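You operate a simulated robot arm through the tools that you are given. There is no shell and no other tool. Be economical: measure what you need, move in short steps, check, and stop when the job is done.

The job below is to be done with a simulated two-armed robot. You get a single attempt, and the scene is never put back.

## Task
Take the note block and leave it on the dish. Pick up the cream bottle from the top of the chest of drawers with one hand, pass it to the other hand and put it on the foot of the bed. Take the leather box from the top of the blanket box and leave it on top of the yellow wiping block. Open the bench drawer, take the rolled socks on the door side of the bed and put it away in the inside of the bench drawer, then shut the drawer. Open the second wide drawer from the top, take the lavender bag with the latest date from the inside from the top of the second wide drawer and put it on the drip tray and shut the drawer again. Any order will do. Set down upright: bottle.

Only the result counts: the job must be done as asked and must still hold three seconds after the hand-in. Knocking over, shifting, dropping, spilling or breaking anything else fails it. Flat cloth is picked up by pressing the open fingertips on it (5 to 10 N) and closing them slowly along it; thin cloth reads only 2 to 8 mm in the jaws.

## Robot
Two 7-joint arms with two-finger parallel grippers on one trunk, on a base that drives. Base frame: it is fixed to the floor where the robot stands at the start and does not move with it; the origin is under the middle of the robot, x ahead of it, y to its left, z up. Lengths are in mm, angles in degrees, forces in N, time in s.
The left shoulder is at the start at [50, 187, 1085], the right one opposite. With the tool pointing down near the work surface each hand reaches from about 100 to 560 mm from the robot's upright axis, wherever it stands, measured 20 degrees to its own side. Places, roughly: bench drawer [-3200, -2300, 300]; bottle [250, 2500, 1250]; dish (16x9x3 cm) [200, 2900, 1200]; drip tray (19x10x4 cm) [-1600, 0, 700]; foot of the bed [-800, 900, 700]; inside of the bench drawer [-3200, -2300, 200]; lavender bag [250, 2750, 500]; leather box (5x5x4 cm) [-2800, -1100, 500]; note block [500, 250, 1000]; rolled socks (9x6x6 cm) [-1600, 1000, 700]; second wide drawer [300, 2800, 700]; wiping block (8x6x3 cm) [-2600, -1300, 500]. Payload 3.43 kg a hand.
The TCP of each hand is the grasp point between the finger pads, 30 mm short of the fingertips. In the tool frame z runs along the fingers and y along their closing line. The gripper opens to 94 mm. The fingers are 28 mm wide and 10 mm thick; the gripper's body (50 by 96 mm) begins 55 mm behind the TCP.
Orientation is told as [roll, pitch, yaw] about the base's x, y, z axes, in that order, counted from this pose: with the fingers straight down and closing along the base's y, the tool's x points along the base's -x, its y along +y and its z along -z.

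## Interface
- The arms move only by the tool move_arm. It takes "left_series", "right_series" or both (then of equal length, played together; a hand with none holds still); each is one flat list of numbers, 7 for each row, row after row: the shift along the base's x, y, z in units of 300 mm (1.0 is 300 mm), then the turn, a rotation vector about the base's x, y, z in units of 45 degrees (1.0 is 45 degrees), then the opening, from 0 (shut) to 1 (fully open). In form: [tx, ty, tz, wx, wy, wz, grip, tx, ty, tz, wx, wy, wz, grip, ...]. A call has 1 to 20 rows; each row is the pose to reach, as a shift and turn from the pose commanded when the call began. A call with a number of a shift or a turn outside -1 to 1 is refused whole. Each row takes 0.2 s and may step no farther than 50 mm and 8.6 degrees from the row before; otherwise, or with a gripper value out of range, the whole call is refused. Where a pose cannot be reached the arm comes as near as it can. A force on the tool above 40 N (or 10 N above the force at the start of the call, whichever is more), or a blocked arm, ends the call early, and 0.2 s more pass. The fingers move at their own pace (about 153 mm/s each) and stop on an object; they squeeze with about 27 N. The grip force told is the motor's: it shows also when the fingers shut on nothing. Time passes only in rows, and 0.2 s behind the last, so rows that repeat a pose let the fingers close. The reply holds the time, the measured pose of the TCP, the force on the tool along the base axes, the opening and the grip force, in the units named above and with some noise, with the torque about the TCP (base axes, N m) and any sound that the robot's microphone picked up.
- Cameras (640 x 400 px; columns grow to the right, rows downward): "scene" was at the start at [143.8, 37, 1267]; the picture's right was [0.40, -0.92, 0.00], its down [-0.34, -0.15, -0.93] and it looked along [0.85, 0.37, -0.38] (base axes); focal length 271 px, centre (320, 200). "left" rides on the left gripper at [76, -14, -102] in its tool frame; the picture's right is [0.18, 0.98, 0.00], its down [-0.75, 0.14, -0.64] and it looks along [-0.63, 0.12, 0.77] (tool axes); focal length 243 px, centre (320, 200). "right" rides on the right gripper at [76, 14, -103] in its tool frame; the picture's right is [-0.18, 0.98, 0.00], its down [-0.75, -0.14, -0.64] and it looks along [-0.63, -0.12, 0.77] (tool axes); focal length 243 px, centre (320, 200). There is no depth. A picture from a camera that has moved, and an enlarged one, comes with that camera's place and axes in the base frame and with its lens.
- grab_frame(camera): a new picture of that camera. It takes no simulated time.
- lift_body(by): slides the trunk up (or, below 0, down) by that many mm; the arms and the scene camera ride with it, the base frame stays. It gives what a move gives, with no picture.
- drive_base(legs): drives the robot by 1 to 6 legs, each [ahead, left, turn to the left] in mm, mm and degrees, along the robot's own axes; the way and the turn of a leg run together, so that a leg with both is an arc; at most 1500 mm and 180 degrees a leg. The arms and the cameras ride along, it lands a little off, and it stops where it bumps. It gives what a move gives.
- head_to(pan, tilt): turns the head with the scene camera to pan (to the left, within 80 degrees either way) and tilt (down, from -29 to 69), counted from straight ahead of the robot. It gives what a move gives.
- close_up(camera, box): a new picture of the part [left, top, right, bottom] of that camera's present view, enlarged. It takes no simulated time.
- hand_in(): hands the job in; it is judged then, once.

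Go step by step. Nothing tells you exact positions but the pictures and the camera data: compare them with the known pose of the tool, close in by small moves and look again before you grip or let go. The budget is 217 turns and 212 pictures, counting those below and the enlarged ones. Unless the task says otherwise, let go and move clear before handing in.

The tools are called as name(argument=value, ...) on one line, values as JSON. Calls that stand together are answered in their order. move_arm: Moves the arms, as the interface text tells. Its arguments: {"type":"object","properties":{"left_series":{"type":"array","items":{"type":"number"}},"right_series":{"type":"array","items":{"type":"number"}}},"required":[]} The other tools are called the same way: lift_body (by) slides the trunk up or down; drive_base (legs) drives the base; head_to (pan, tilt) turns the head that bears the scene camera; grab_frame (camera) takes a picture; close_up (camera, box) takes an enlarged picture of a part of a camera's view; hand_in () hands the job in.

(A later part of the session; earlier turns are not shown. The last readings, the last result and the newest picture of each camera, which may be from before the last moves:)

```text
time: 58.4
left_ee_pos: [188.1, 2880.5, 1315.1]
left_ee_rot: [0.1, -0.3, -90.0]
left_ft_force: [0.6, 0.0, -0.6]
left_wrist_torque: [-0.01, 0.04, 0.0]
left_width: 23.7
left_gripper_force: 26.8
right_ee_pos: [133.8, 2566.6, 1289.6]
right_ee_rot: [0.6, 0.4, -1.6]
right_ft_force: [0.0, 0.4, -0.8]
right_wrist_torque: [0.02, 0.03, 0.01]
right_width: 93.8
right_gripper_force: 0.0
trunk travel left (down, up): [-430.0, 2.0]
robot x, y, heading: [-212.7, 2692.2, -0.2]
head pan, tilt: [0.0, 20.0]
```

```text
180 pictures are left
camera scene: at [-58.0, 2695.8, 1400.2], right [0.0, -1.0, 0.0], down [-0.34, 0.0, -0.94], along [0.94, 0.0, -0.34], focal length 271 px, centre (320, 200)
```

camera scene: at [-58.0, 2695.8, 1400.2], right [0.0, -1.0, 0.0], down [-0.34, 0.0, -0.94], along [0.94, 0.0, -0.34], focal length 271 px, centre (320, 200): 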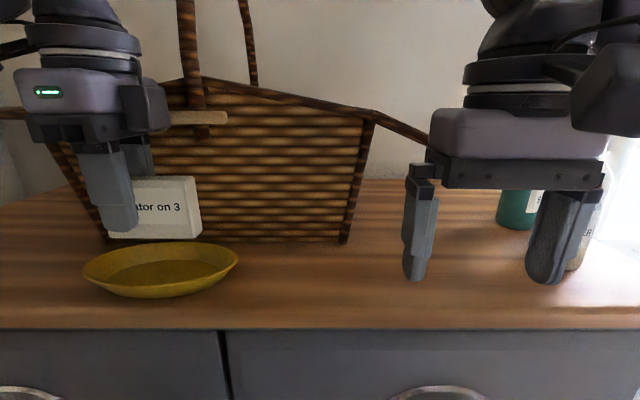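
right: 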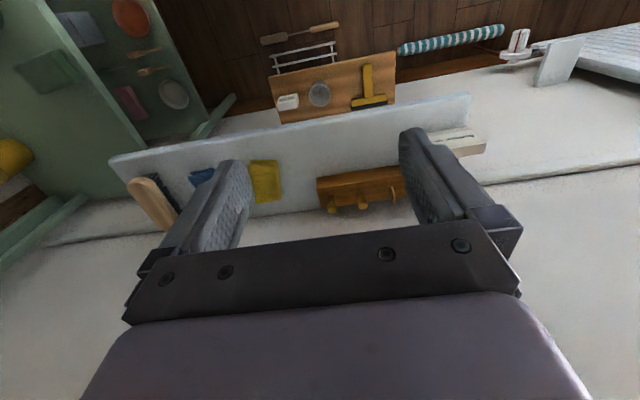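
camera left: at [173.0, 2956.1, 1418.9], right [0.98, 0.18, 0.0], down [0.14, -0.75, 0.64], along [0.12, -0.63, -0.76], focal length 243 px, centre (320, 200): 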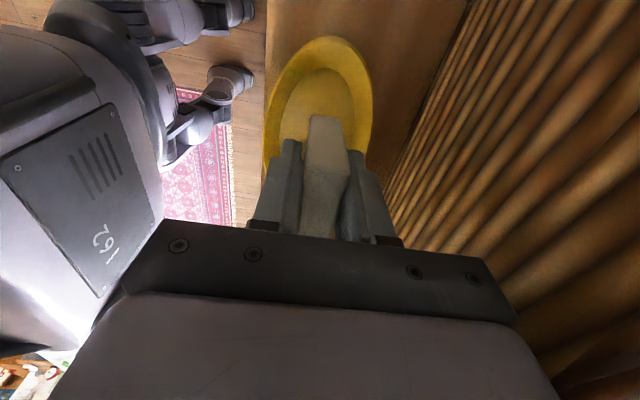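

Dish centre is (185, 2857), rim 1244; block centre currently (188, 2863). I'll descend gently.

move_arm(left_series=[-0.01, -0.02, -0.05, 0, 0, 0, 0, -0.01, -0.02, -0.1, 0, 0, 0, 0, -0.01, -0.02, -0.13, 0, 0, 0, 0])

grab_frame(camera="left")

close_up(camera="scene", box=[60, 150, 260, 310])

```text
time: 59.1
left_ee_pos: [184.1, 2872.9, 1276.8]
left_ee_rot: [0.1, -0.2, -90.1]
left_ft_force: [0.0, -0.2, -0.8]
left_wrist_torque: [0.02, 0.02, -0.01]
left_width: 23.3
left_gripper_force: 26.8
right_ee_pos: [132.2, 2566.1, 1290.7]
right_ee_rot: [0.6, 0.4, -1.5]
right_ft_force: [-0.4, 1.0, -0.2]
right_wrist_torque: [-0.02, 0.0, 0.02]
right_width: 94.0
right_gripper_force: 0.2
trunk travel left (down, up): [-430.0, 2.0]
robot x, y, heading: [-211.1, 2697.4, -0.1]
head pan, tilt: [0.0, 20.0]
```

```text
179 pictures are left
camera left: at [169.5, 2949.8, 1380.0], right [0.98, 0.18, 0.0], down [0.14, -0.75, 0.65], along [0.12, -0.63, -0.76], focal length 243 px, centre (320, 200)
```

left: 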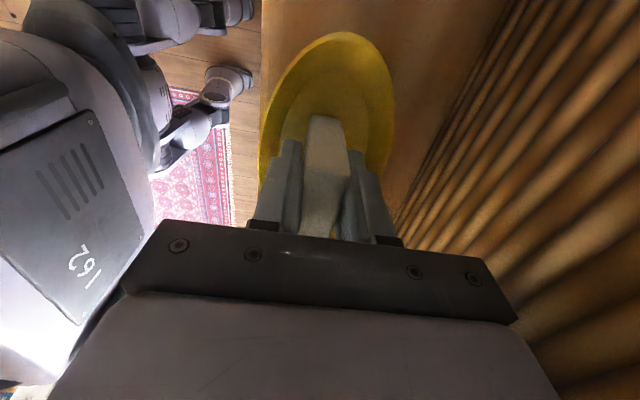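

```text
2.50 times, centred on (160, 230) of scene
camera zoom: at [-58.6, 2696.0, 1400.3], right [0.0, -1.0, 0.0], down [-0.34, 0.0, -0.94], along [0.94, 0.0, -0.34], focal length 678 px, centre (720, 125)
```

zoom: 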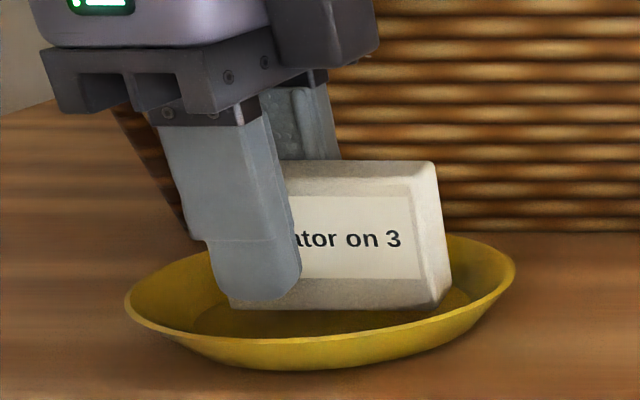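

Well centred. I descend a few mm at a time until contact.

move_arm(left_series=[0, 0, -0.015, 0, 0, 0, 0, 0, 0, -0.03, 0, 0, 0, 0])

close_up(camera="scene", box=[60, 150, 260, 310])

```text
time: 59.8
left_ee_pos: [184.0, 2873.3, 1268.4]
left_ee_rot: [0.2, -0.2, -90.0]
left_ft_force: [-0.1, 0.2, -0.4]
left_wrist_torque: [-0.02, 0.0, -0.02]
left_width: 23.8
left_gripper_force: 27.4
right_ee_pos: [132.0, 2565.7, 1290.1]
right_ee_rot: [0.6, 0.3, -1.6]
right_ft_force: [0.2, -0.4, -0.4]
right_wrist_torque: [0.0, 0.02, 0.01]
right_width: 94.0
right_gripper_force: 0.0
trunk travel left (down, up): [-430.0, 2.0]
robot x, y, heading: [-210.1, 2691.3, -0.0]
head pan, tilt: [0.0, 20.0]
```

```text
2.50 times, centred on (160, 230) of scene
camera zoom: at [-58.9, 2695.7, 1400.4], right [0.0, -1.0, 0.0], down [-0.34, 0.0, -0.94], along [0.94, 0.0, -0.34], focal length 678 px, centre (720, 125)
```

zoom: 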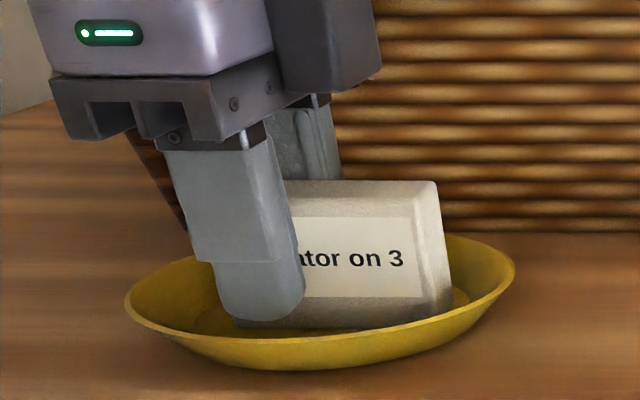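

move_arm(left_series=[0, 0, -0.01, 0, 0, 0, 0, 0, 0, -0.02, 0, 0, 0, 0])

```text
time: 60.4
left_ee_pos: [184.3, 2873.1, 1265.6]
left_ee_rot: [0.6, -0.3, -89.9]
left_ft_force: [7.0, 2.9, 31.3]
left_wrist_torque: [-0.05, -0.1, 0.03]
left_width: 24.3
left_gripper_force: 26.7
right_ee_pos: [131.0, 2565.4, 1291.5]
right_ee_rot: [0.6, 0.3, -1.6]
right_ft_force: [0.5, 0.0, -0.3]
right_wrist_torque: [0.01, 0.03, 0.0]
right_width: 94.1
right_gripper_force: 0.0
trunk travel left (down, up): [-430.0, 2.0]
robot x, y, heading: [-211.7, 2693.1, 0.1]
head pan, tilt: [0.0, 20.0]
```

Contact is firm. I ease up slightly and open only a little so the fingers don't push the dish rim.

move_arm(left_series=[0, 0, 0.007, 0, 0, 0, 0, 0, 0, 0.007, 0, 0, 0, 0.36, 0, 0, 0.007, 0, 0, 0, 0.36])

close_up(camera="scene", box=[60, 150, 260, 310])

```text
time: 61.1
left_ee_pos: [182.7, 2872.7, 1263.4]
left_ee_rot: [-0.1, -0.2, -90.0]
left_ft_force: [0.1, 0.2, -0.6]
left_wrist_torque: [0.0, -0.02, -0.01]
left_width: 33.7
left_gripper_force: 0.0
right_ee_pos: [131.3, 2566.9, 1290.8]
right_ee_rot: [0.6, 0.4, -1.5]
right_ft_force: [0.0, -0.4, 0.0]
right_wrist_torque: [-0.01, -0.04, -0.02]
right_width: 94.0
right_gripper_force: 0.1
trunk travel left (down, up): [-430.0, 2.0]
robot x, y, heading: [-211.7, 2694.1, 0.2]
head pan, tilt: [0.0, 20.0]
```

```text
2.50 times, centred on (160, 230) of scene
camera zoom: at [-59.0, 2695.8, 1400.2], right [0.0, -1.0, 0.0], down [-0.34, 0.0, -0.94], along [0.94, 0.0, -0.34], focal length 678 px, centre (720, 125)
```

zoom: 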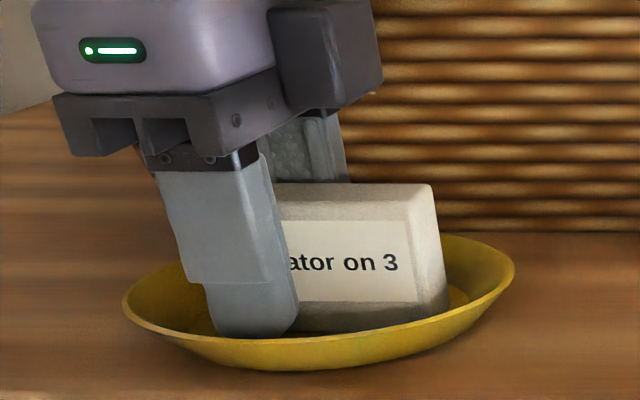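

The block stands in the dish. I raise the hand straight up and then draw it back.

move_arm(left_series=[0, 0, 0.05, 0, 0, 0, 0.36, 0, 0, 0.12, 0, 0, 0, 0.36, 0, 0, 0.18, 0, 0, 0, 0.36, -0.15, 0, 0.2, 0, 0, 0, 0.36, -0.3, 0, 0.2, 0, 0, 0, 0.36, -0.45, 0, 0.2, 0, 0, 0, 0.36])

grab_frame(camera="scene")

head_to(pan=-45, tilt=20)

grab_frame(camera="scene")

grab_frame(camera="right")

```text
time: 62.5
left_ee_pos: [46.6, 2870.4, 1323.9]
left_ee_rot: [0.2, -0.2, -90.0]
left_ft_force: [0.1, 0.5, -0.2]
left_wrist_torque: [0.01, -0.05, 0.02]
left_width: 33.9
left_gripper_force: 0.1
left hand out of reach, approached as far as the arm can: row 3
right_ee_pos: [131.5, 2565.7, 1290.5]
right_ee_rot: [0.6, 0.3, -1.5]
right_ft_force: [0.2, 0.3, 1.0]
right_wrist_torque: [0.03, -0.01, 0.01]
right_width: 93.9
right_gripper_force: 0.1
trunk travel left (down, up): [-430.0, 2.0]
robot x, y, heading: [-211.4, 2696.9, 0.1]
head pan, tilt: [0.0, 20.0]
```

```text
175 pictures are left
camera scene: at [-60.4, 2695.7, 1400.6], right [0.0, -1.0, 0.0], down [-0.34, 0.0, -0.94], along [0.94, 0.0, -0.34], focal length 271 px, centre (320, 200)
```

scene: 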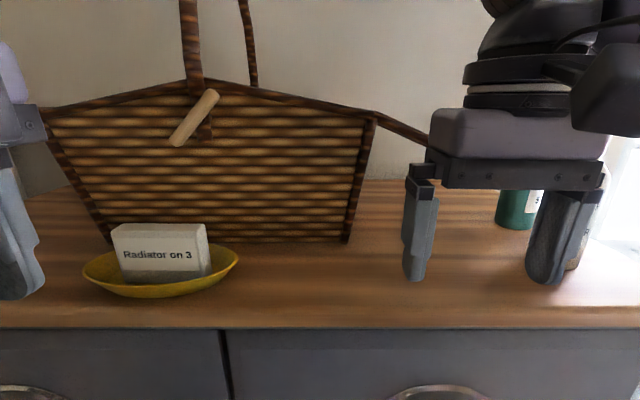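

```text
time: 63.7
left_ee_pos: [49.3, 2871.6, 1323.8]
left_ee_rot: [0.2, -0.3, -90.0]
left_ft_force: [0.4, -0.6, 0.7]
left_wrist_torque: [0.0, 0.0, 0.01]
left_width: 33.7
left_gripper_force: 0.0
right_ee_pos: [132.0, 2565.4, 1291.2]
right_ee_rot: [0.7, 0.3, -1.4]
right_ft_force: [-0.5, -0.3, 0.0]
right_wrist_torque: [-0.01, -0.02, -0.03]
right_width: 93.8
right_gripper_force: 0.0
trunk travel left (down, up): [-430.0, 2.0]
robot x, y, heading: [-212.4, 2697.0, 0.2]
head pan, tilt: [-45.0, 20.0]
```

```text
174 pictures are left
camera scene: at [-86.1, 2630.0, 1400.4], right [-0.71, -0.71, 0.0], down [-0.24, 0.24, -0.94], along [0.66, -0.66, -0.34], focal length 271 px, centre (320, 200)
```

scene: 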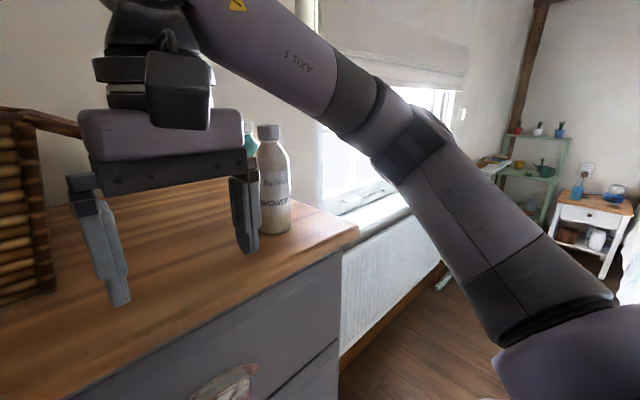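

```text
173 pictures are left
camera right: at [57.8, 2581.6, 1394.7], right [0.21, 0.98, 0.01], down [0.75, -0.17, 0.64], along [0.62, -0.13, -0.77], focal length 243 px, centre (320, 200)
```

right: 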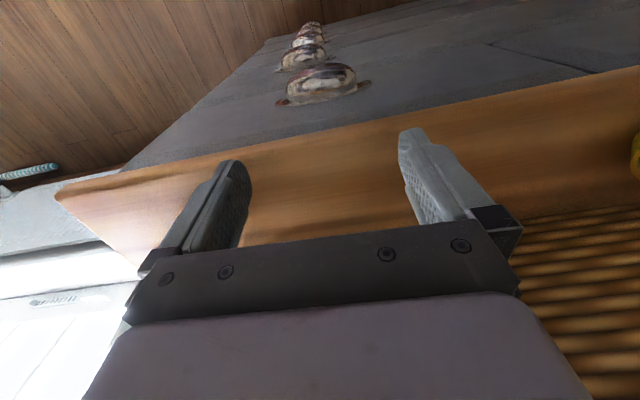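

The note block is on the dish. I notice the basket's toggle turned a little; I'll come back to that. Now reading the bottle labels.

close_up(camera="scene", box=[230, 110, 310, 250])

head_to(pan=15, tilt=10)

close_up(camera="scene", box=[180, 80, 420, 240])

```text
2.86 times, centred on (270, 180) of scene
camera zoom: at [-86.1, 2630.0, 1400.4], right [-0.71, -0.71, 0.0], down [-0.24, 0.24, -0.94], along [0.66, -0.66, -0.34], focal length 776 px, centre (463, 257)
```

zoom: 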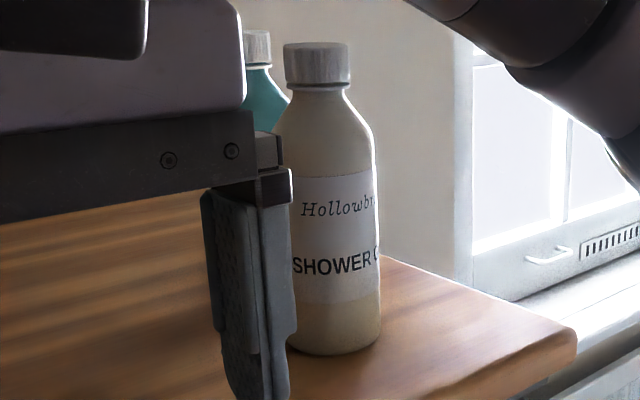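

```text
time: 65.0
left_ee_pos: [49.7, 2870.5, 1323.9]
left_ee_rot: [0.1, -0.2, -89.9]
left_ft_force: [0.3, -1.3, 0.0]
left_wrist_torque: [-0.02, 0.03, -0.02]
left_width: 34.0
left_gripper_force: 0.0
right_ee_pos: [132.3, 2564.9, 1290.0]
right_ee_rot: [0.6, 0.4, -1.5]
right_ft_force: [0.9, 0.8, 0.2]
right_wrist_torque: [-0.02, 0.02, 0.02]
right_width: 93.7
right_gripper_force: 0.0
trunk travel left (down, up): [-430.0, 2.0]
robot x, y, heading: [-210.9, 2696.6, -0.1]
head pan, tilt: [15.0, 10.0]
```

```text
2.50 times, centred on (300, 160) of scene
camera zoom: at [-62.2, 2719.8, 1416.6], right [0.26, -0.97, 0.0], down [-0.17, -0.04, -0.98], along [0.95, 0.25, -0.17], focal length 678 px, centre (370, 300)
```

zoom: 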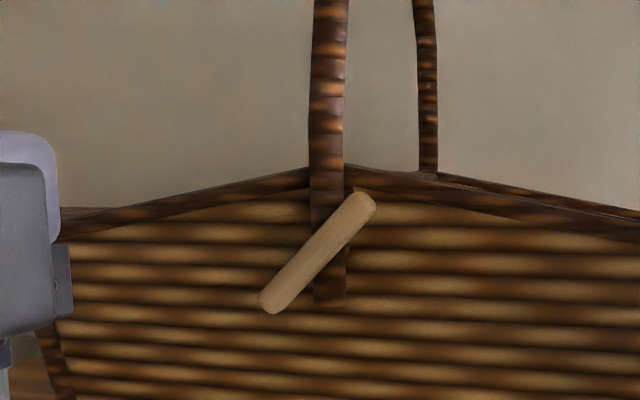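

The bottle "SHOWER C…" is the cream one. First I'll undo the toggle: I point the left hand forward (fingers closed, closing along z) to nudge its lowered left end back up.

move_arm(left_series=[0, 0, 0, 0, -0.18, 0, 0, 0, 0, 0, 0, -0.36, 0, 0, 0, 0, 0, 0, -0.54, 0, 0, 0, 0, 0, 0, -0.72, 0, 0, 0, 0, 0, 0, -0.9, 0, 0, 0, 0, 0, 0, -1, 0, 0])

move_arm(left_series=[0, 0, 0, 0, -0.18, 0, 0, 0, 0, 0, 0, -0.36, 0, 0, 0, 0, 0, 0, -0.54, 0, 0, 0, 0, 0, 0, -0.72, 0, 0, 0, 0, 0, 0, -0.9, 0, 0, 0, 0, 0, 0, -1, 0, 0])

grab_frame(camera="scene")

grab_frame(camera="left")

```text
time: 66.4
left_ee_pos: [49.2, 2872.9, 1326.1]
left_ee_rot: [45.2, -0.1, -90.1]
left_ft_force: [0.2, 0.0, 0.6]
left_wrist_torque: [0.02, -0.01, -0.01]
left_width: 0.1
left_gripper_force: 27.4
right_ee_pos: [131.6, 2565.6, 1289.1]
right_ee_rot: [0.6, 0.2, -1.6]
right_ft_force: [-0.4, 0.3, 0.0]
right_wrist_torque: [0.05, 0.02, 0.01]
right_width: 93.8
right_gripper_force: 0.1
trunk travel left (down, up): [-430.0, 2.0]
robot x, y, heading: [-208.1, 2696.3, -0.2]
head pan, tilt: [15.0, 10.0]
```

```text
time: 67.7
left_ee_pos: [87.9, 2873.5, 1385.0]
left_ee_rot: [81.6, -6.1, -83.3]
left_ft_force: [0.7, 0.5, 0.1]
left_wrist_torque: [-0.02, 0.01, -0.02]
left_width: 0.0
left_gripper_force: 27.0
left hand out of reach, approached as far as the arm can: row 3, 4, 5, 6
right_ee_pos: [132.5, 2567.0, 1288.9]
right_ee_rot: [0.6, 0.4, -1.4]
right_ft_force: [0.4, 0.1, 1.2]
right_wrist_torque: [-0.01, 0.02, -0.01]
right_width: 93.8
right_gripper_force: 0.0
trunk travel left (down, up): [-430.0, 2.0]
robot x, y, heading: [-209.8, 2692.5, 0.0]
head pan, tilt: [15.0, 10.0]
stopped in row 6 (left hand): the arm was blocked; the commanded pose is now the measured one
```

```text
170 pictures are left
camera scene: at [-58.8, 2702.8, 1413.2], right [0.07, -1.0, 0.0], down [-0.21, -0.02, -0.98], along [0.98, 0.07, -0.21], focal length 271 px, centre (320, 200)
```

scene: 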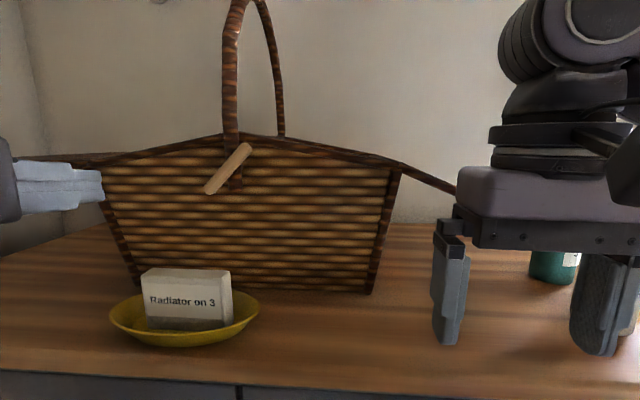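

```text
169 pictures are left
camera left: at [-23.6, 2937.4, 1378.8], right [0.11, 0.3, 0.95], down [-0.53, -0.79, 0.31], along [0.84, -0.53, 0.07], focal length 243 px, centre (320, 200)
```

left: 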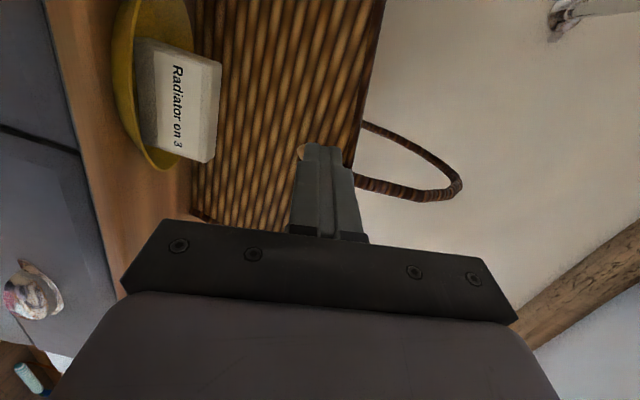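

The arm pressed against the head because I'm too close. I'll back up 150 mm and extend the arm so it clears.

drive_base(legs=[[-150, 0, 0]])

move_arm(left_series=[0.15, 0, 0, 0, 0, 0, 0, 0.3, 0, 0, 0, 0, 0, 0, 0.45, 0, 0, 0, 0, 0, 0])

grab_frame(camera="scene")

```text
time: 69.0
left_ee_pos: [-60.5, 2873.4, 1383.4]
left_ee_rot: [81.5, -5.8, -83.2]
left_ft_force: [-0.5, -0.4, -0.4]
left_wrist_torque: [0.0, 0.0, 0.01]
left_width: 0.0
left_gripper_force: 27.2
right_ee_pos: [-16.3, 2565.7, 1289.7]
right_ee_rot: [0.6, 0.4, -1.6]
right_ft_force: [-1.0, -0.5, 0.9]
right_wrist_torque: [0.0, -0.02, -0.01]
right_width: 94.1
right_gripper_force: 0.1
trunk travel left (down, up): [-430.0, 2.0]
robot x, y, heading: [-356.5, 2698.8, 0.0]
head pan, tilt: [15.0, 10.0]
```

```text
time: 69.8
left_ee_pos: [78.7, 2875.7, 1383.7]
left_ee_rot: [81.3, -5.8, -83.2]
left_ft_force: [0.3, 0.6, -0.4]
left_wrist_torque: [-0.05, 0.0, 0.0]
left_width: 0.1
left_gripper_force: 27.0
right_ee_pos: [-13.2, 2565.6, 1289.8]
right_ee_rot: [0.6, 0.5, -1.6]
right_ft_force: [-0.5, 0.2, 0.7]
right_wrist_torque: [0.0, 0.0, 0.01]
right_width: 93.9
right_gripper_force: 0.0
trunk travel left (down, up): [-430.0, 2.0]
robot x, y, heading: [-356.9, 2693.0, -0.1]
head pan, tilt: [15.0, 10.0]
```

```text
168 pictures are left
camera scene: at [-208.1, 2719.6, 1416.4], right [0.26, -0.97, 0.0], down [-0.17, -0.04, -0.98], along [0.95, 0.25, -0.18], focal length 271 px, centre (320, 200)
```

scene: 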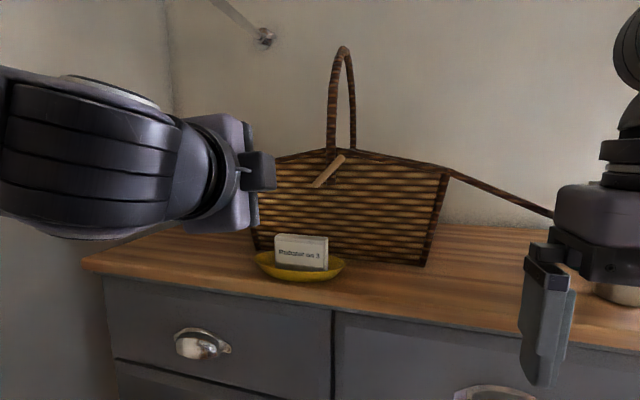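

Toggle is at about (233, 2821, 1384), its left end lowered to z≈1362. I'll straighten the hand and bring the fingertip in below its left end.

move_arm(left_series=[0.1, -0.03, -0.06, 0.075, -0.1, -0.065, 0, 0.2, -0.06, -0.12, 0.15, -0.19, -0.13, 0, 0.303, -0.087, -0.163, 0.15, -0.19, -0.13, 0])

grab_frame(camera="scene")

grab_frame(camera="left")

```text
time: 70.7
left_ee_pos: [168.7, 2846.3, 1332.3]
left_ee_rot: [90.3, 0.4, -89.5]
left_ft_force: [0.1, -0.4, 0.9]
left_wrist_torque: [0.04, 0.01, 0.0]
left_width: 0.1
left_gripper_force: 27.3
right_ee_pos: [-13.0, 2565.6, 1289.4]
right_ee_rot: [0.6, 0.5, -1.6]
right_ft_force: [0.2, -1.2, -0.5]
right_wrist_torque: [0.0, 0.01, -0.02]
right_width: 94.2
right_gripper_force: 0.0
trunk travel left (down, up): [-430.0, 2.0]
robot x, y, heading: [-359.2, 2691.3, 0.0]
head pan, tilt: [15.0, 10.0]
```

```text
167 pictures are left
camera scene: at [-208.2, 2719.8, 1416.4], right [0.26, -0.97, 0.0], down [-0.17, -0.04, -0.98], along [0.95, 0.25, -0.18], focal length 271 px, centre (320, 200)
```

scene: 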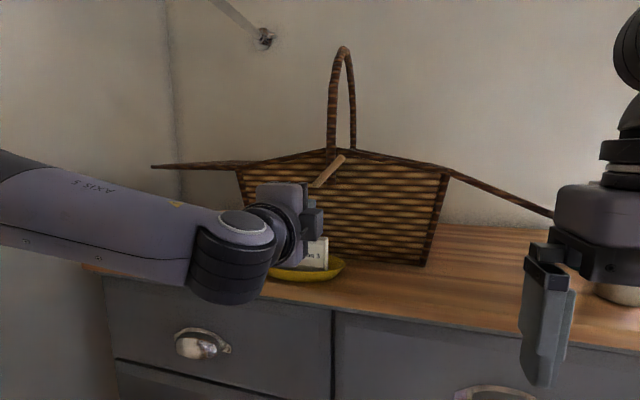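

```text
166 pictures are left
camera left: at [65.9, 2921.9, 1318.3], right [-0.01, 0.18, 0.98], down [-0.64, -0.76, 0.13], along [0.77, -0.62, 0.12], focal length 243 px, centre (320, 200)
```

left: 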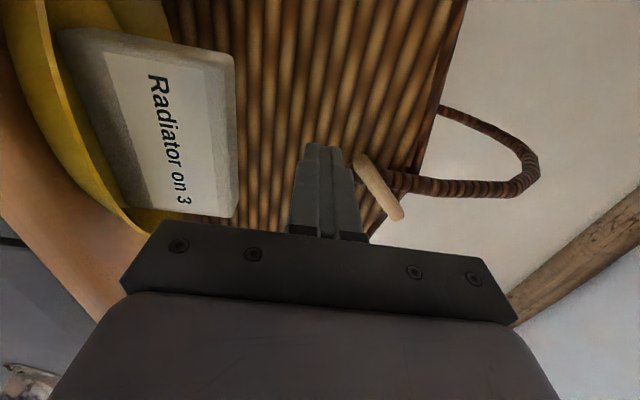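

I move the tip in under the lowered end and raise it gradually.

move_arm(left_series=[0.06, -0.015, 0, 0, 0, 0, 0, 0.12, -0.015, 0, 0, 0, 0, 0, 0.12, -0.015, 0.03, 0, 0, 0, 0, 0.12, -0.015, 0.06, 0, 0, 0, 0])

grab_frame(camera="left")

close_up(camera="scene", box=[240, 120, 440, 245])

```text
time: 71.7
left_ee_pos: [203.6, 2846.4, 1351.9]
left_ee_rot: [90.2, 0.3, -89.3]
left_ft_force: [-3.3, 5.5, -6.0]
left_wrist_torque: [-0.04, 0.07, 0.07]
left_width: 0.0
left_gripper_force: 26.9
right_ee_pos: [-15.1, 2566.8, 1291.3]
right_ee_rot: [0.5, 0.4, -1.5]
right_ft_force: [-0.3, -0.2, 0.0]
right_wrist_torque: [-0.01, -0.01, 0.01]
right_width: 94.2
right_gripper_force: 0.1
trunk travel left (down, up): [-430.0, 2.0]
robot x, y, heading: [-358.9, 2695.8, -0.1]
head pan, tilt: [15.0, 10.0]
```

```text
165 pictures are left
camera left: at [100.6, 2920.8, 1337.9], right [-0.01, 0.18, 0.98], down [-0.63, -0.76, 0.13], along [0.77, -0.62, 0.12], focal length 243 px, centre (320, 200)
```

left: 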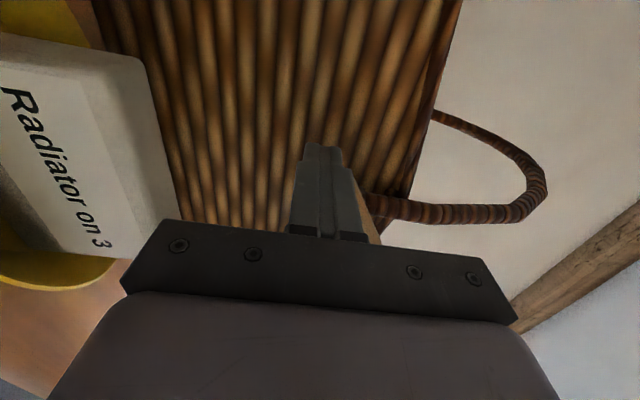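

```text
3.20 times, centred on (340, 182) of scene
camera zoom: at [-209.7, 2721.4, 1416.4], right [0.26, -0.97, 0.0], down [-0.17, -0.05, -0.98], along [0.95, 0.25, -0.17], focal length 868 px, centre (256, 256)
```

zoom: 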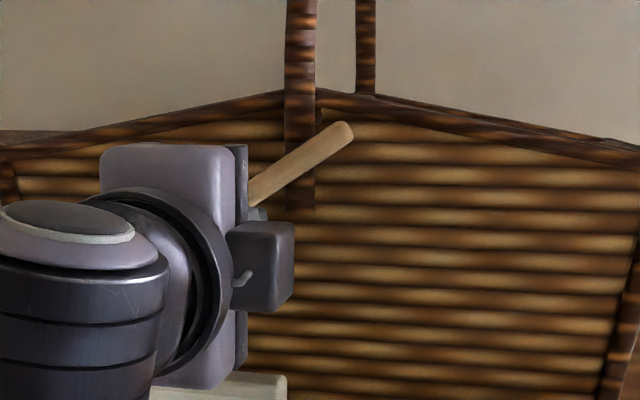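

It's turning (about 33° now). I keep raising.

move_arm(left_series=[0, 0, 0.02, 0, 0, 0, 0, 0, 0, 0.04, 0, 0, 0, 0])

close_up(camera="scene", box=[240, 120, 440, 245])

```text
time: 72.2
left_ee_pos: [203.5, 2843.4, 1365.8]
left_ee_rot: [90.5, 0.4, -89.6]
left_ft_force: [-0.1, -0.1, 0.6]
left_wrist_torque: [0.01, 0.02, -0.03]
left_width: 0.1
left_gripper_force: 27.2
right_ee_pos: [-15.2, 2565.6, 1290.0]
right_ee_rot: [0.5, 0.4, -1.6]
right_ft_force: [-0.5, -0.8, -0.1]
right_wrist_torque: [-0.02, 0.03, 0.01]
right_width: 94.2
right_gripper_force: 0.1
trunk travel left (down, up): [-430.0, 2.0]
robot x, y, heading: [-359.9, 2694.8, -0.1]
head pan, tilt: [15.0, 10.0]
```

```text
3.20 times, centred on (340, 182) of scene
camera zoom: at [-209.8, 2719.8, 1416.7], right [0.26, -0.97, 0.0], down [-0.17, -0.04, -0.98], along [0.95, 0.25, -0.17], focal length 868 px, centre (256, 256)
```

zoom: 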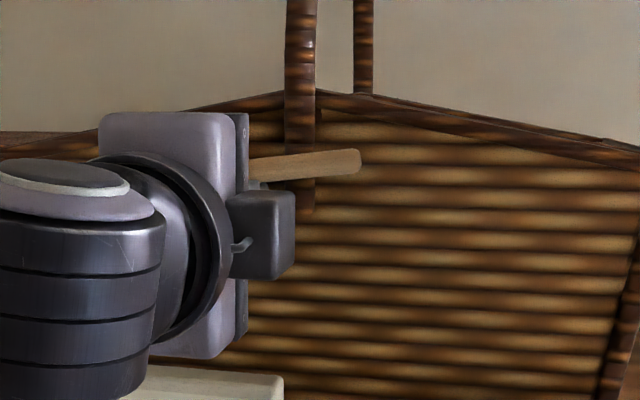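

Nearly level; 3 mm more.

move_arm(left_series=[0, 0, 0.011, 0, 0, 0, 0])

close_up(camera="scene", box=[240, 120, 440, 245])

```text
time: 72.7
left_ee_pos: [204.1, 2842.4, 1367.7]
left_ee_rot: [90.4, 0.3, -89.5]
left_ft_force: [-0.4, 1.4, -1.2]
left_wrist_torque: [0.0, -0.01, 0.03]
left_width: 0.2
left_gripper_force: 26.8
right_ee_pos: [-15.5, 2564.6, 1290.4]
right_ee_rot: [0.6, 0.3, -1.6]
right_ft_force: [-0.2, -0.6, -0.2]
right_wrist_torque: [0.02, 0.01, 0.01]
right_width: 93.9
right_gripper_force: 0.2
trunk travel left (down, up): [-430.0, 2.0]
robot x, y, heading: [-357.1, 2695.8, -0.1]
head pan, tilt: [15.0, 10.0]
```

```text
3.20 times, centred on (340, 182) of scene
camera zoom: at [-209.8, 2720.0, 1416.6], right [0.26, -0.97, 0.0], down [-0.17, -0.04, -0.98], along [0.95, 0.25, -0.17], focal length 868 px, centre (256, 256)
```

zoom: 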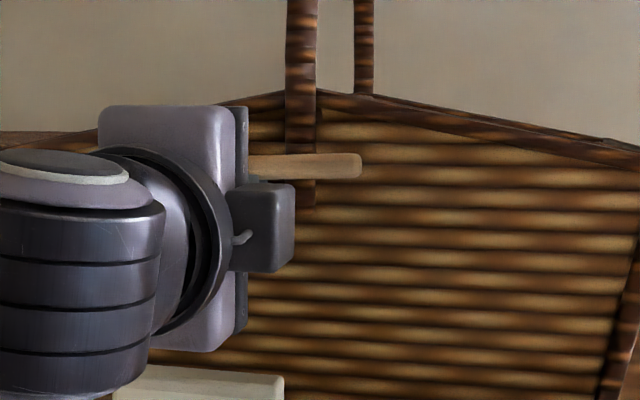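

The toggle is back level. I lower slightly, withdraw the left hand and turn it back to pointing down.

move_arm(left_series=[0, 0.02, -0.03, 0, 0, 0, 0, -0.13, 0.02, -0.03, 0, 0, 0, 0, -0.28, 0.02, -0.03, 0, 0, 0, 0, -0.42, 0.02, -0.03, 0, 0.18, 0, 0, -0.5, 0.02, -0.03, 0, 0.36, 0, 0, -0.55, 0.02, -0.05, 0, 0.54, 0, 0, -0.55, 0.02, -0.07, 0, 0.72, 0, 0, -0.55, 0.02, -0.1, 0, 0.9, 0, 0])

move_arm(left_series=[0, 0, -0.03, 0, 0.18, 0, 0, 0, 0, -0.06, 0, 0.36, 0, 0, 0, 0, -0.09, 0, 0.54, 0, 0, 0, 0, -0.12, 0, 0.72, 0, 0, 0, 0, -0.12, 0, 0.9, 0, 0, 0, 0, -0.12, 0, 1, 0, 0])

head_to(pan=-15, tilt=15)

grab_frame(camera="scene")

```text
time: 74.5
left_ee_pos: [38.7, 2849.5, 1337.2]
left_ee_rot: [49.8, 0.6, -89.9]
left_ft_force: [-0.3, 0.0, -0.6]
left_wrist_torque: [0.01, -0.03, -0.01]
left_width: 0.0
left_gripper_force: 26.5
right_ee_pos: [-15.7, 2564.4, 1290.3]
right_ee_rot: [0.6, 0.4, -1.6]
right_ft_force: [0.0, 0.5, -0.4]
right_wrist_torque: [0.01, 0.05, -0.03]
right_width: 94.0
right_gripper_force: 0.1
trunk travel left (down, up): [-430.0, 2.0]
robot x, y, heading: [-356.5, 2693.6, -0.1]
head pan, tilt: [15.0, 10.0]
```

```text
time: 75.8
left_ee_pos: [30.6, 2860.6, 1298.0]
left_ee_rot: [4.8, 0.6, -90.4]
left_ft_force: [0.0, -0.9, -0.2]
left_wrist_torque: [0.03, 0.0, 0.01]
left_width: 0.0
left_gripper_force: 26.7
left hand out of reach, approached as far as the arm can: row 5, 6
right_ee_pos: [-15.7, 2565.3, 1290.0]
right_ee_rot: [0.6, 0.4, -1.6]
right_ft_force: [0.3, -0.1, 0.2]
right_wrist_torque: [0.0, -0.03, 0.0]
right_width: 93.8
right_gripper_force: 0.1
trunk travel left (down, up): [-430.0, 2.0]
robot x, y, heading: [-360.2, 2693.2, -0.2]
head pan, tilt: [15.0, 10.0]
```

```text
time: 76.8
left_ee_pos: [31.0, 2861.3, 1298.9]
left_ee_rot: [4.9, 0.5, -90.4]
left_ft_force: [0.2, -0.2, 0.7]
left_wrist_torque: [-0.04, 0.02, -0.01]
left_width: 0.1
left_gripper_force: 26.8
right_ee_pos: [-15.2, 2565.4, 1290.0]
right_ee_rot: [0.5, 0.3, -1.7]
right_ft_force: [0.3, 0.2, -0.1]
right_wrist_torque: [0.0, 0.02, 0.01]
right_width: 94.1
right_gripper_force: 0.0
trunk travel left (down, up): [-430.0, 2.0]
robot x, y, heading: [-356.9, 2694.4, 0.0]
head pan, tilt: [-15.0, 15.0]
```

```text
161 pictures are left
camera scene: at [-209.5, 2671.6, 1408.5], right [-0.26, -0.97, 0.0], down [-0.25, 0.07, -0.97], along [0.93, -0.25, -0.26], focal length 271 px, centre (320, 200)
```

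scene: 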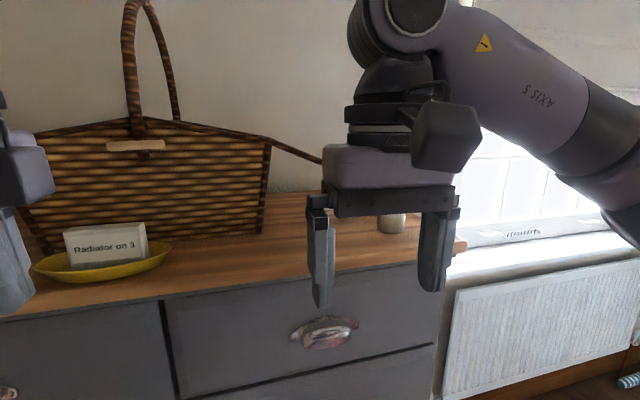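

Good. Now I tilt the right hand 45° forward and slide right to line up with the bottle.

move_arm(right_series=[0, 0, 0, 0, -0.18, 0, 1, 0, 0, 0, 0, -0.36, 0, 1, 0, 0, 0, 0, -0.54, 0, 1, 0, 0, 0, 0, -0.72, 0, 1, 0, 0, 0, 0, -0.9, 0, 1, 0, 0, 0, 0, -1, 0, 1], left_series=[-0.15, 0, -0.05, -0.05, 0, 0, 0, -0.3, 0, -0.1, -0.1, 0, 0, 0, -0.4, 0, -0.2, -0.1, 0, 0, 0, -0.4, 0, -0.3, -0.1, 0, 0, 0, -0.4, 0, -0.4, -0.1, 0, 0, 0, -0.4, 0, -0.5, -0.1, 0, 0, 0])

drive_base(legs=[[0, -190, 0]])

head_to(pan=5, tilt=15)

grab_frame(camera="scene")

grab_frame(camera="right")

```text
time: 78.2
left_ee_pos: [-87.4, 2859.6, 1146.0]
left_ee_rot: [4.9, -3.9, -90.4]
left_ft_force: [0.4, 1.1, -0.3]
left_wrist_torque: [0.0, 0.01, -0.05]
left_width: 0.2
left_gripper_force: 26.4
right_ee_pos: [-14.9, 2565.6, 1289.2]
right_ee_rot: [2.2, -44.7, -2.1]
right_ft_force: [1.1, 0.1, -0.1]
right_wrist_torque: [0.01, -0.01, 0.0]
right_width: 94.0
right_gripper_force: 0.0
trunk travel left (down, up): [-430.0, 2.0]
robot x, y, heading: [-352.8, 2696.5, -0.1]
head pan, tilt: [-15.0, 15.0]
```

```text
time: 79.7
left_ee_pos: [-88.2, 2671.1, 1147.7]
left_ee_rot: [4.9, -3.9, -90.6]
left_ft_force: [0.0, -0.4, -0.5]
left_wrist_torque: [0.04, 0.04, 0.0]
left_width: 0.0
left_gripper_force: 26.9
right_ee_pos: [-16.3, 2376.4, 1290.6]
right_ee_rot: [2.2, -44.6, -2.4]
right_ft_force: [0.0, 0.5, -0.6]
right_wrist_torque: [0.02, -0.01, -0.01]
right_width: 93.9
right_gripper_force: 0.1
trunk travel left (down, up): [-430.0, 2.0]
robot x, y, heading: [-360.0, 2506.3, -0.4]
head pan, tilt: [-15.0, 15.0]
```

```text
time: 80.6
left_ee_pos: [-87.2, 2671.9, 1146.1]
left_ee_rot: [4.9, -4.1, -90.6]
left_ft_force: [-0.8, -0.2, 0.5]
left_wrist_torque: [-0.03, 0.0, -0.01]
left_width: 0.1
left_gripper_force: 27.3
right_ee_pos: [-16.2, 2377.4, 1290.0]
right_ee_rot: [2.1, -44.6, -2.4]
right_ft_force: [0.1, 1.3, -0.5]
right_wrist_torque: [-0.02, -0.02, -0.03]
right_width: 94.2
right_gripper_force: 0.0
trunk travel left (down, up): [-430.0, 2.0]
robot x, y, heading: [-360.3, 2505.2, -0.3]
head pan, tilt: [5.0, 15.0]
```

```text
160 pictures are left
camera scene: at [-207.4, 2515.7, 1408.5], right [0.08, -1.0, 0.0], down [-0.26, -0.02, -0.97], along [0.96, 0.08, -0.26], focal length 271 px, centre (320, 200)
```

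scene: 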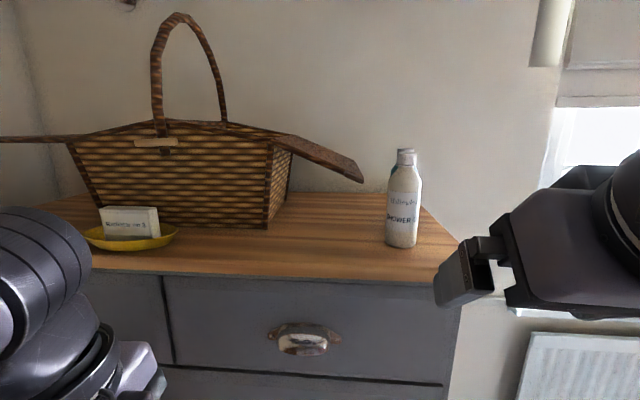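

```text
159 pictures are left
camera right: at [-142.3, 2393.0, 1310.6], right [0.15, 0.98, 0.16], down [0.08, -0.17, 0.98], along [0.99, -0.13, -0.11], focal length 243 px, centre (320, 200)
```

right: 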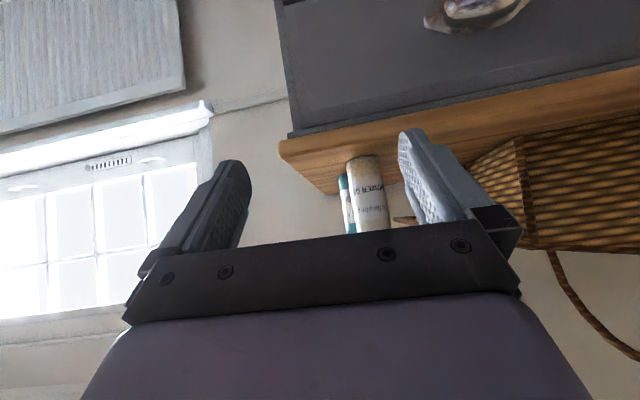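

The cream bottle stands at (245, 2409), the teal one is behind it. I'll flatten the tilt to 30°, centre in y, and drive 140 mm closer.

move_arm(right_series=[0, 0.05, 0, 0, -0.17, 0, 1, -0.05, 0.107, -0.05, 0, -0.333, 0.05, 1, -0.1, 0.107, -0.06, 0, -0.333, 0.05, 1])

drive_base(legs=[[140, 0, 0.3]])

grab_frame(camera="scene")

grab_frame(camera="right")

```text
time: 81.4
left_ee_pos: [-87.8, 2673.8, 1148.5]
left_ee_rot: [5.1, -4.0, -90.6]
left_ft_force: [-0.5, 0.1, 0.4]
left_wrist_torque: [-0.01, -0.04, 0.0]
left_width: 0.1
left_gripper_force: 27.4
right_ee_pos: [-41.3, 2403.8, 1270.2]
right_ee_rot: [4.1, -58.5, -3.2]
right_ft_force: [-0.2, -0.8, -0.8]
right_wrist_torque: [0.03, 0.0, 0.01]
right_width: 94.0
right_gripper_force: 0.0
trunk travel left (down, up): [-430.0, 2.0]
robot x, y, heading: [-361.2, 2508.9, -0.5]
head pan, tilt: [5.0, 15.0]
```

```text
time: 82.7
left_ee_pos: [50.3, 2672.5, 1147.3]
left_ee_rot: [4.9, -4.0, -90.4]
left_ft_force: [0.5, 0.0, -0.5]
left_wrist_torque: [0.03, 0.0, 0.0]
left_width: 0.0
left_gripper_force: 26.8
right_ee_pos: [97.3, 2406.6, 1270.8]
right_ee_rot: [3.5, -58.5, -2.3]
right_ft_force: [1.0, 0.0, 0.1]
right_wrist_torque: [-0.03, 0.01, 0.0]
right_width: 94.1
right_gripper_force: 0.0
trunk travel left (down, up): [-430.0, 2.0]
robot x, y, heading: [-221.4, 2506.9, -0.2]
head pan, tilt: [5.0, 15.0]
```

```text
158 pictures are left
camera scene: at [-68.9, 2494.1, 1404.2], right [-0.15, -0.99, 0.0], down [-0.3, 0.04, -0.95], along [0.94, -0.14, -0.3], focal length 271 px, centre (320, 200)
```

scene: 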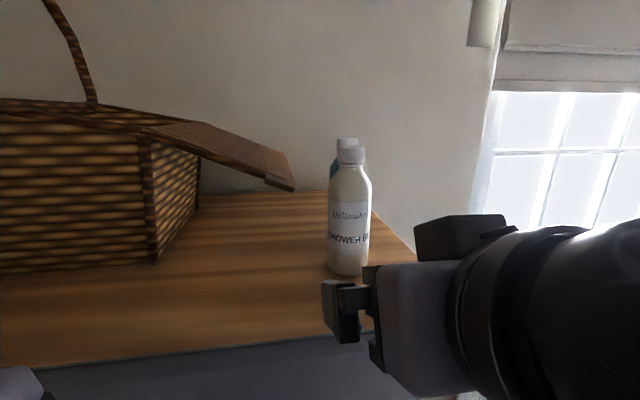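

```text
157 pictures are left
camera right: at [-29.4, 2419.5, 1259.9], right [0.08, 0.98, 0.19], down [-0.15, -0.17, 0.97], along [0.98, -0.11, 0.14], focal length 243 px, centre (320, 200)
```

right: 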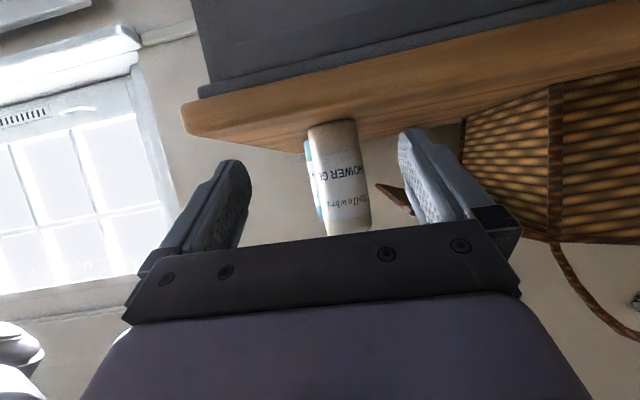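

The label may read "SHOWER GEL", so I check both labels before gripping.

close_up(camera="scene", box=[310, 125, 400, 285])

close_up(camera="right", box=[270, 100, 410, 240])

```text
2.50 times, centred on (355, 205) of scene
camera zoom: at [-68.9, 2494.1, 1404.2], right [-0.15, -0.99, 0.0], down [-0.3, 0.04, -0.95], along [0.94, -0.14, -0.3], focal length 678 px, centre (232, 188)
```

zoom: 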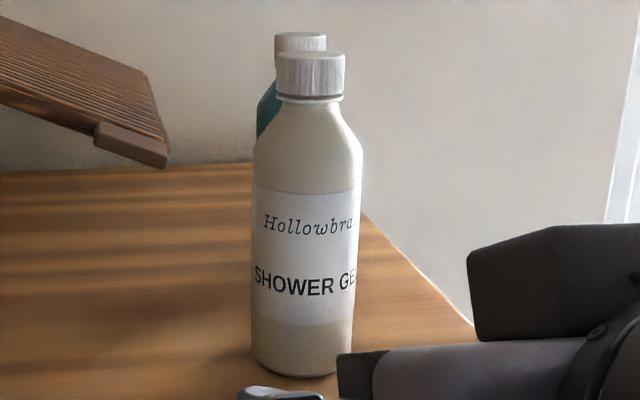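

```text
2.86 times, centred on (340, 170) of right
camera zoom: at [-29.4, 2419.5, 1259.9], right [0.08, 0.98, 0.19], down [-0.15, -0.17, 0.97], along [0.98, -0.11, 0.14], focal length 693 px, centre (263, 286)
```

zoom: 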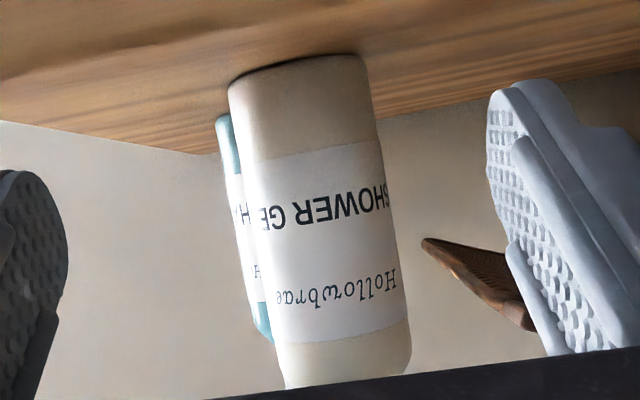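

The teal label isn't readable; I'll swing the right hand to the side for a view of it.

move_arm(right_series=[0, -0.15, 0, 0, 0, 0, 1, 0, -0.3, 0, 0, 0, 0.1, 1, 0, -0.42, 0, 0, 0, 0.25, 1, 0, -0.5, 0, 0, 0, 0.42, 1])

grab_frame(camera="right")

```text
time: 83.7
left_ee_pos: [48.4, 2671.2, 1147.3]
left_ee_rot: [5.0, -3.9, -90.4]
left_ft_force: [0.2, 0.1, 0.0]
left_wrist_torque: [-0.03, -0.02, -0.01]
left_width: 0.0
left_gripper_force: 26.8
right_ee_pos: [108.2, 2249.4, 1282.2]
right_ee_rot: [3.6, -58.8, 16.8]
right_ft_force: [-0.2, 0.5, -0.7]
right_wrist_torque: [0.0, 0.0, 0.0]
right_width: 94.0
right_gripper_force: 0.1
right hand out of reach, approached as far as the arm can: row 1, 2, 3, 4
trunk travel left (down, up): [-430.0, 2.0]
robot x, y, heading: [-225.1, 2505.7, -0.1]
head pan, tilt: [5.0, 15.0]
```

```text
154 pictures are left
camera right: at [-16.9, 2220.7, 1272.3], right [-0.24, 0.95, 0.19], down [-0.09, -0.21, 0.97], along [0.97, 0.22, 0.14], focal length 243 px, centre (320, 200)
```

right: 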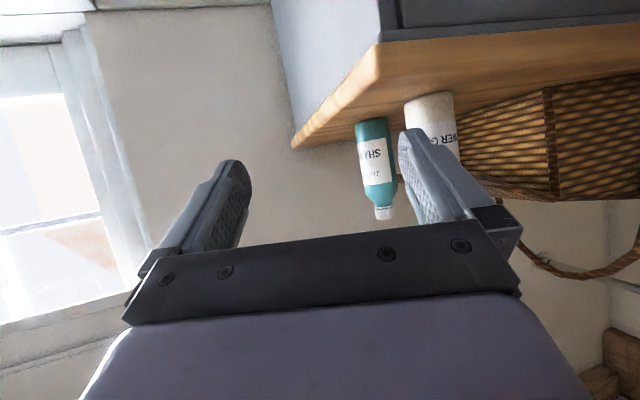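

The teal one is shampoo, so the cream-coloured bottle is right, at about (232, 2411). I bring the right hand back in line with it.

move_arm(right_series=[-0.02, 0.15, -0.01, 0, 0, -0.1, 1, -0.03, 0.3, -0.02, 0, 0, -0.25, 1, -0.03, 0.42, -0.03, 0, 0, -0.4, 1, -0.03, 0.53, -0.045, 0, 0, -0.4, 1])

grab_frame(camera="right")

```text
time: 84.9
left_ee_pos: [49.7, 2672.8, 1146.5]
left_ee_rot: [4.9, -4.1, -90.3]
left_ft_force: [-0.6, -0.2, -0.1]
left_wrist_torque: [0.04, 0.02, 0.01]
left_width: 0.0
left_gripper_force: 27.0
right_ee_pos: [115.8, 2374.9, 1271.5]
right_ee_rot: [9.7, -56.9, -14.1]
right_ft_force: [0.5, -0.1, 0.5]
right_wrist_torque: [-0.01, 0.05, 0.0]
right_width: 93.7
right_gripper_force: 0.0
right hand out of reach, approached as far as the arm can: row 1, 2
trunk travel left (down, up): [-430.0, 2.0]
robot x, y, heading: [-225.2, 2507.9, 0.0]
head pan, tilt: [5.0, 15.0]
stopped in row 4 (right hand): the arm was blocked; the commanded pose is now the measured one
```

```text
153 pictures are left
camera right: at [-9.2, 2402.6, 1265.9], right [0.2, 0.95, 0.24], down [-0.16, -0.21, 0.96], along [0.97, -0.23, 0.11], focal length 243 px, centre (320, 200)
```

right: 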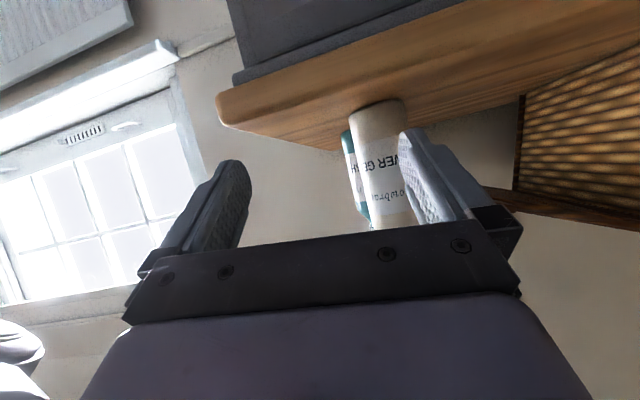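

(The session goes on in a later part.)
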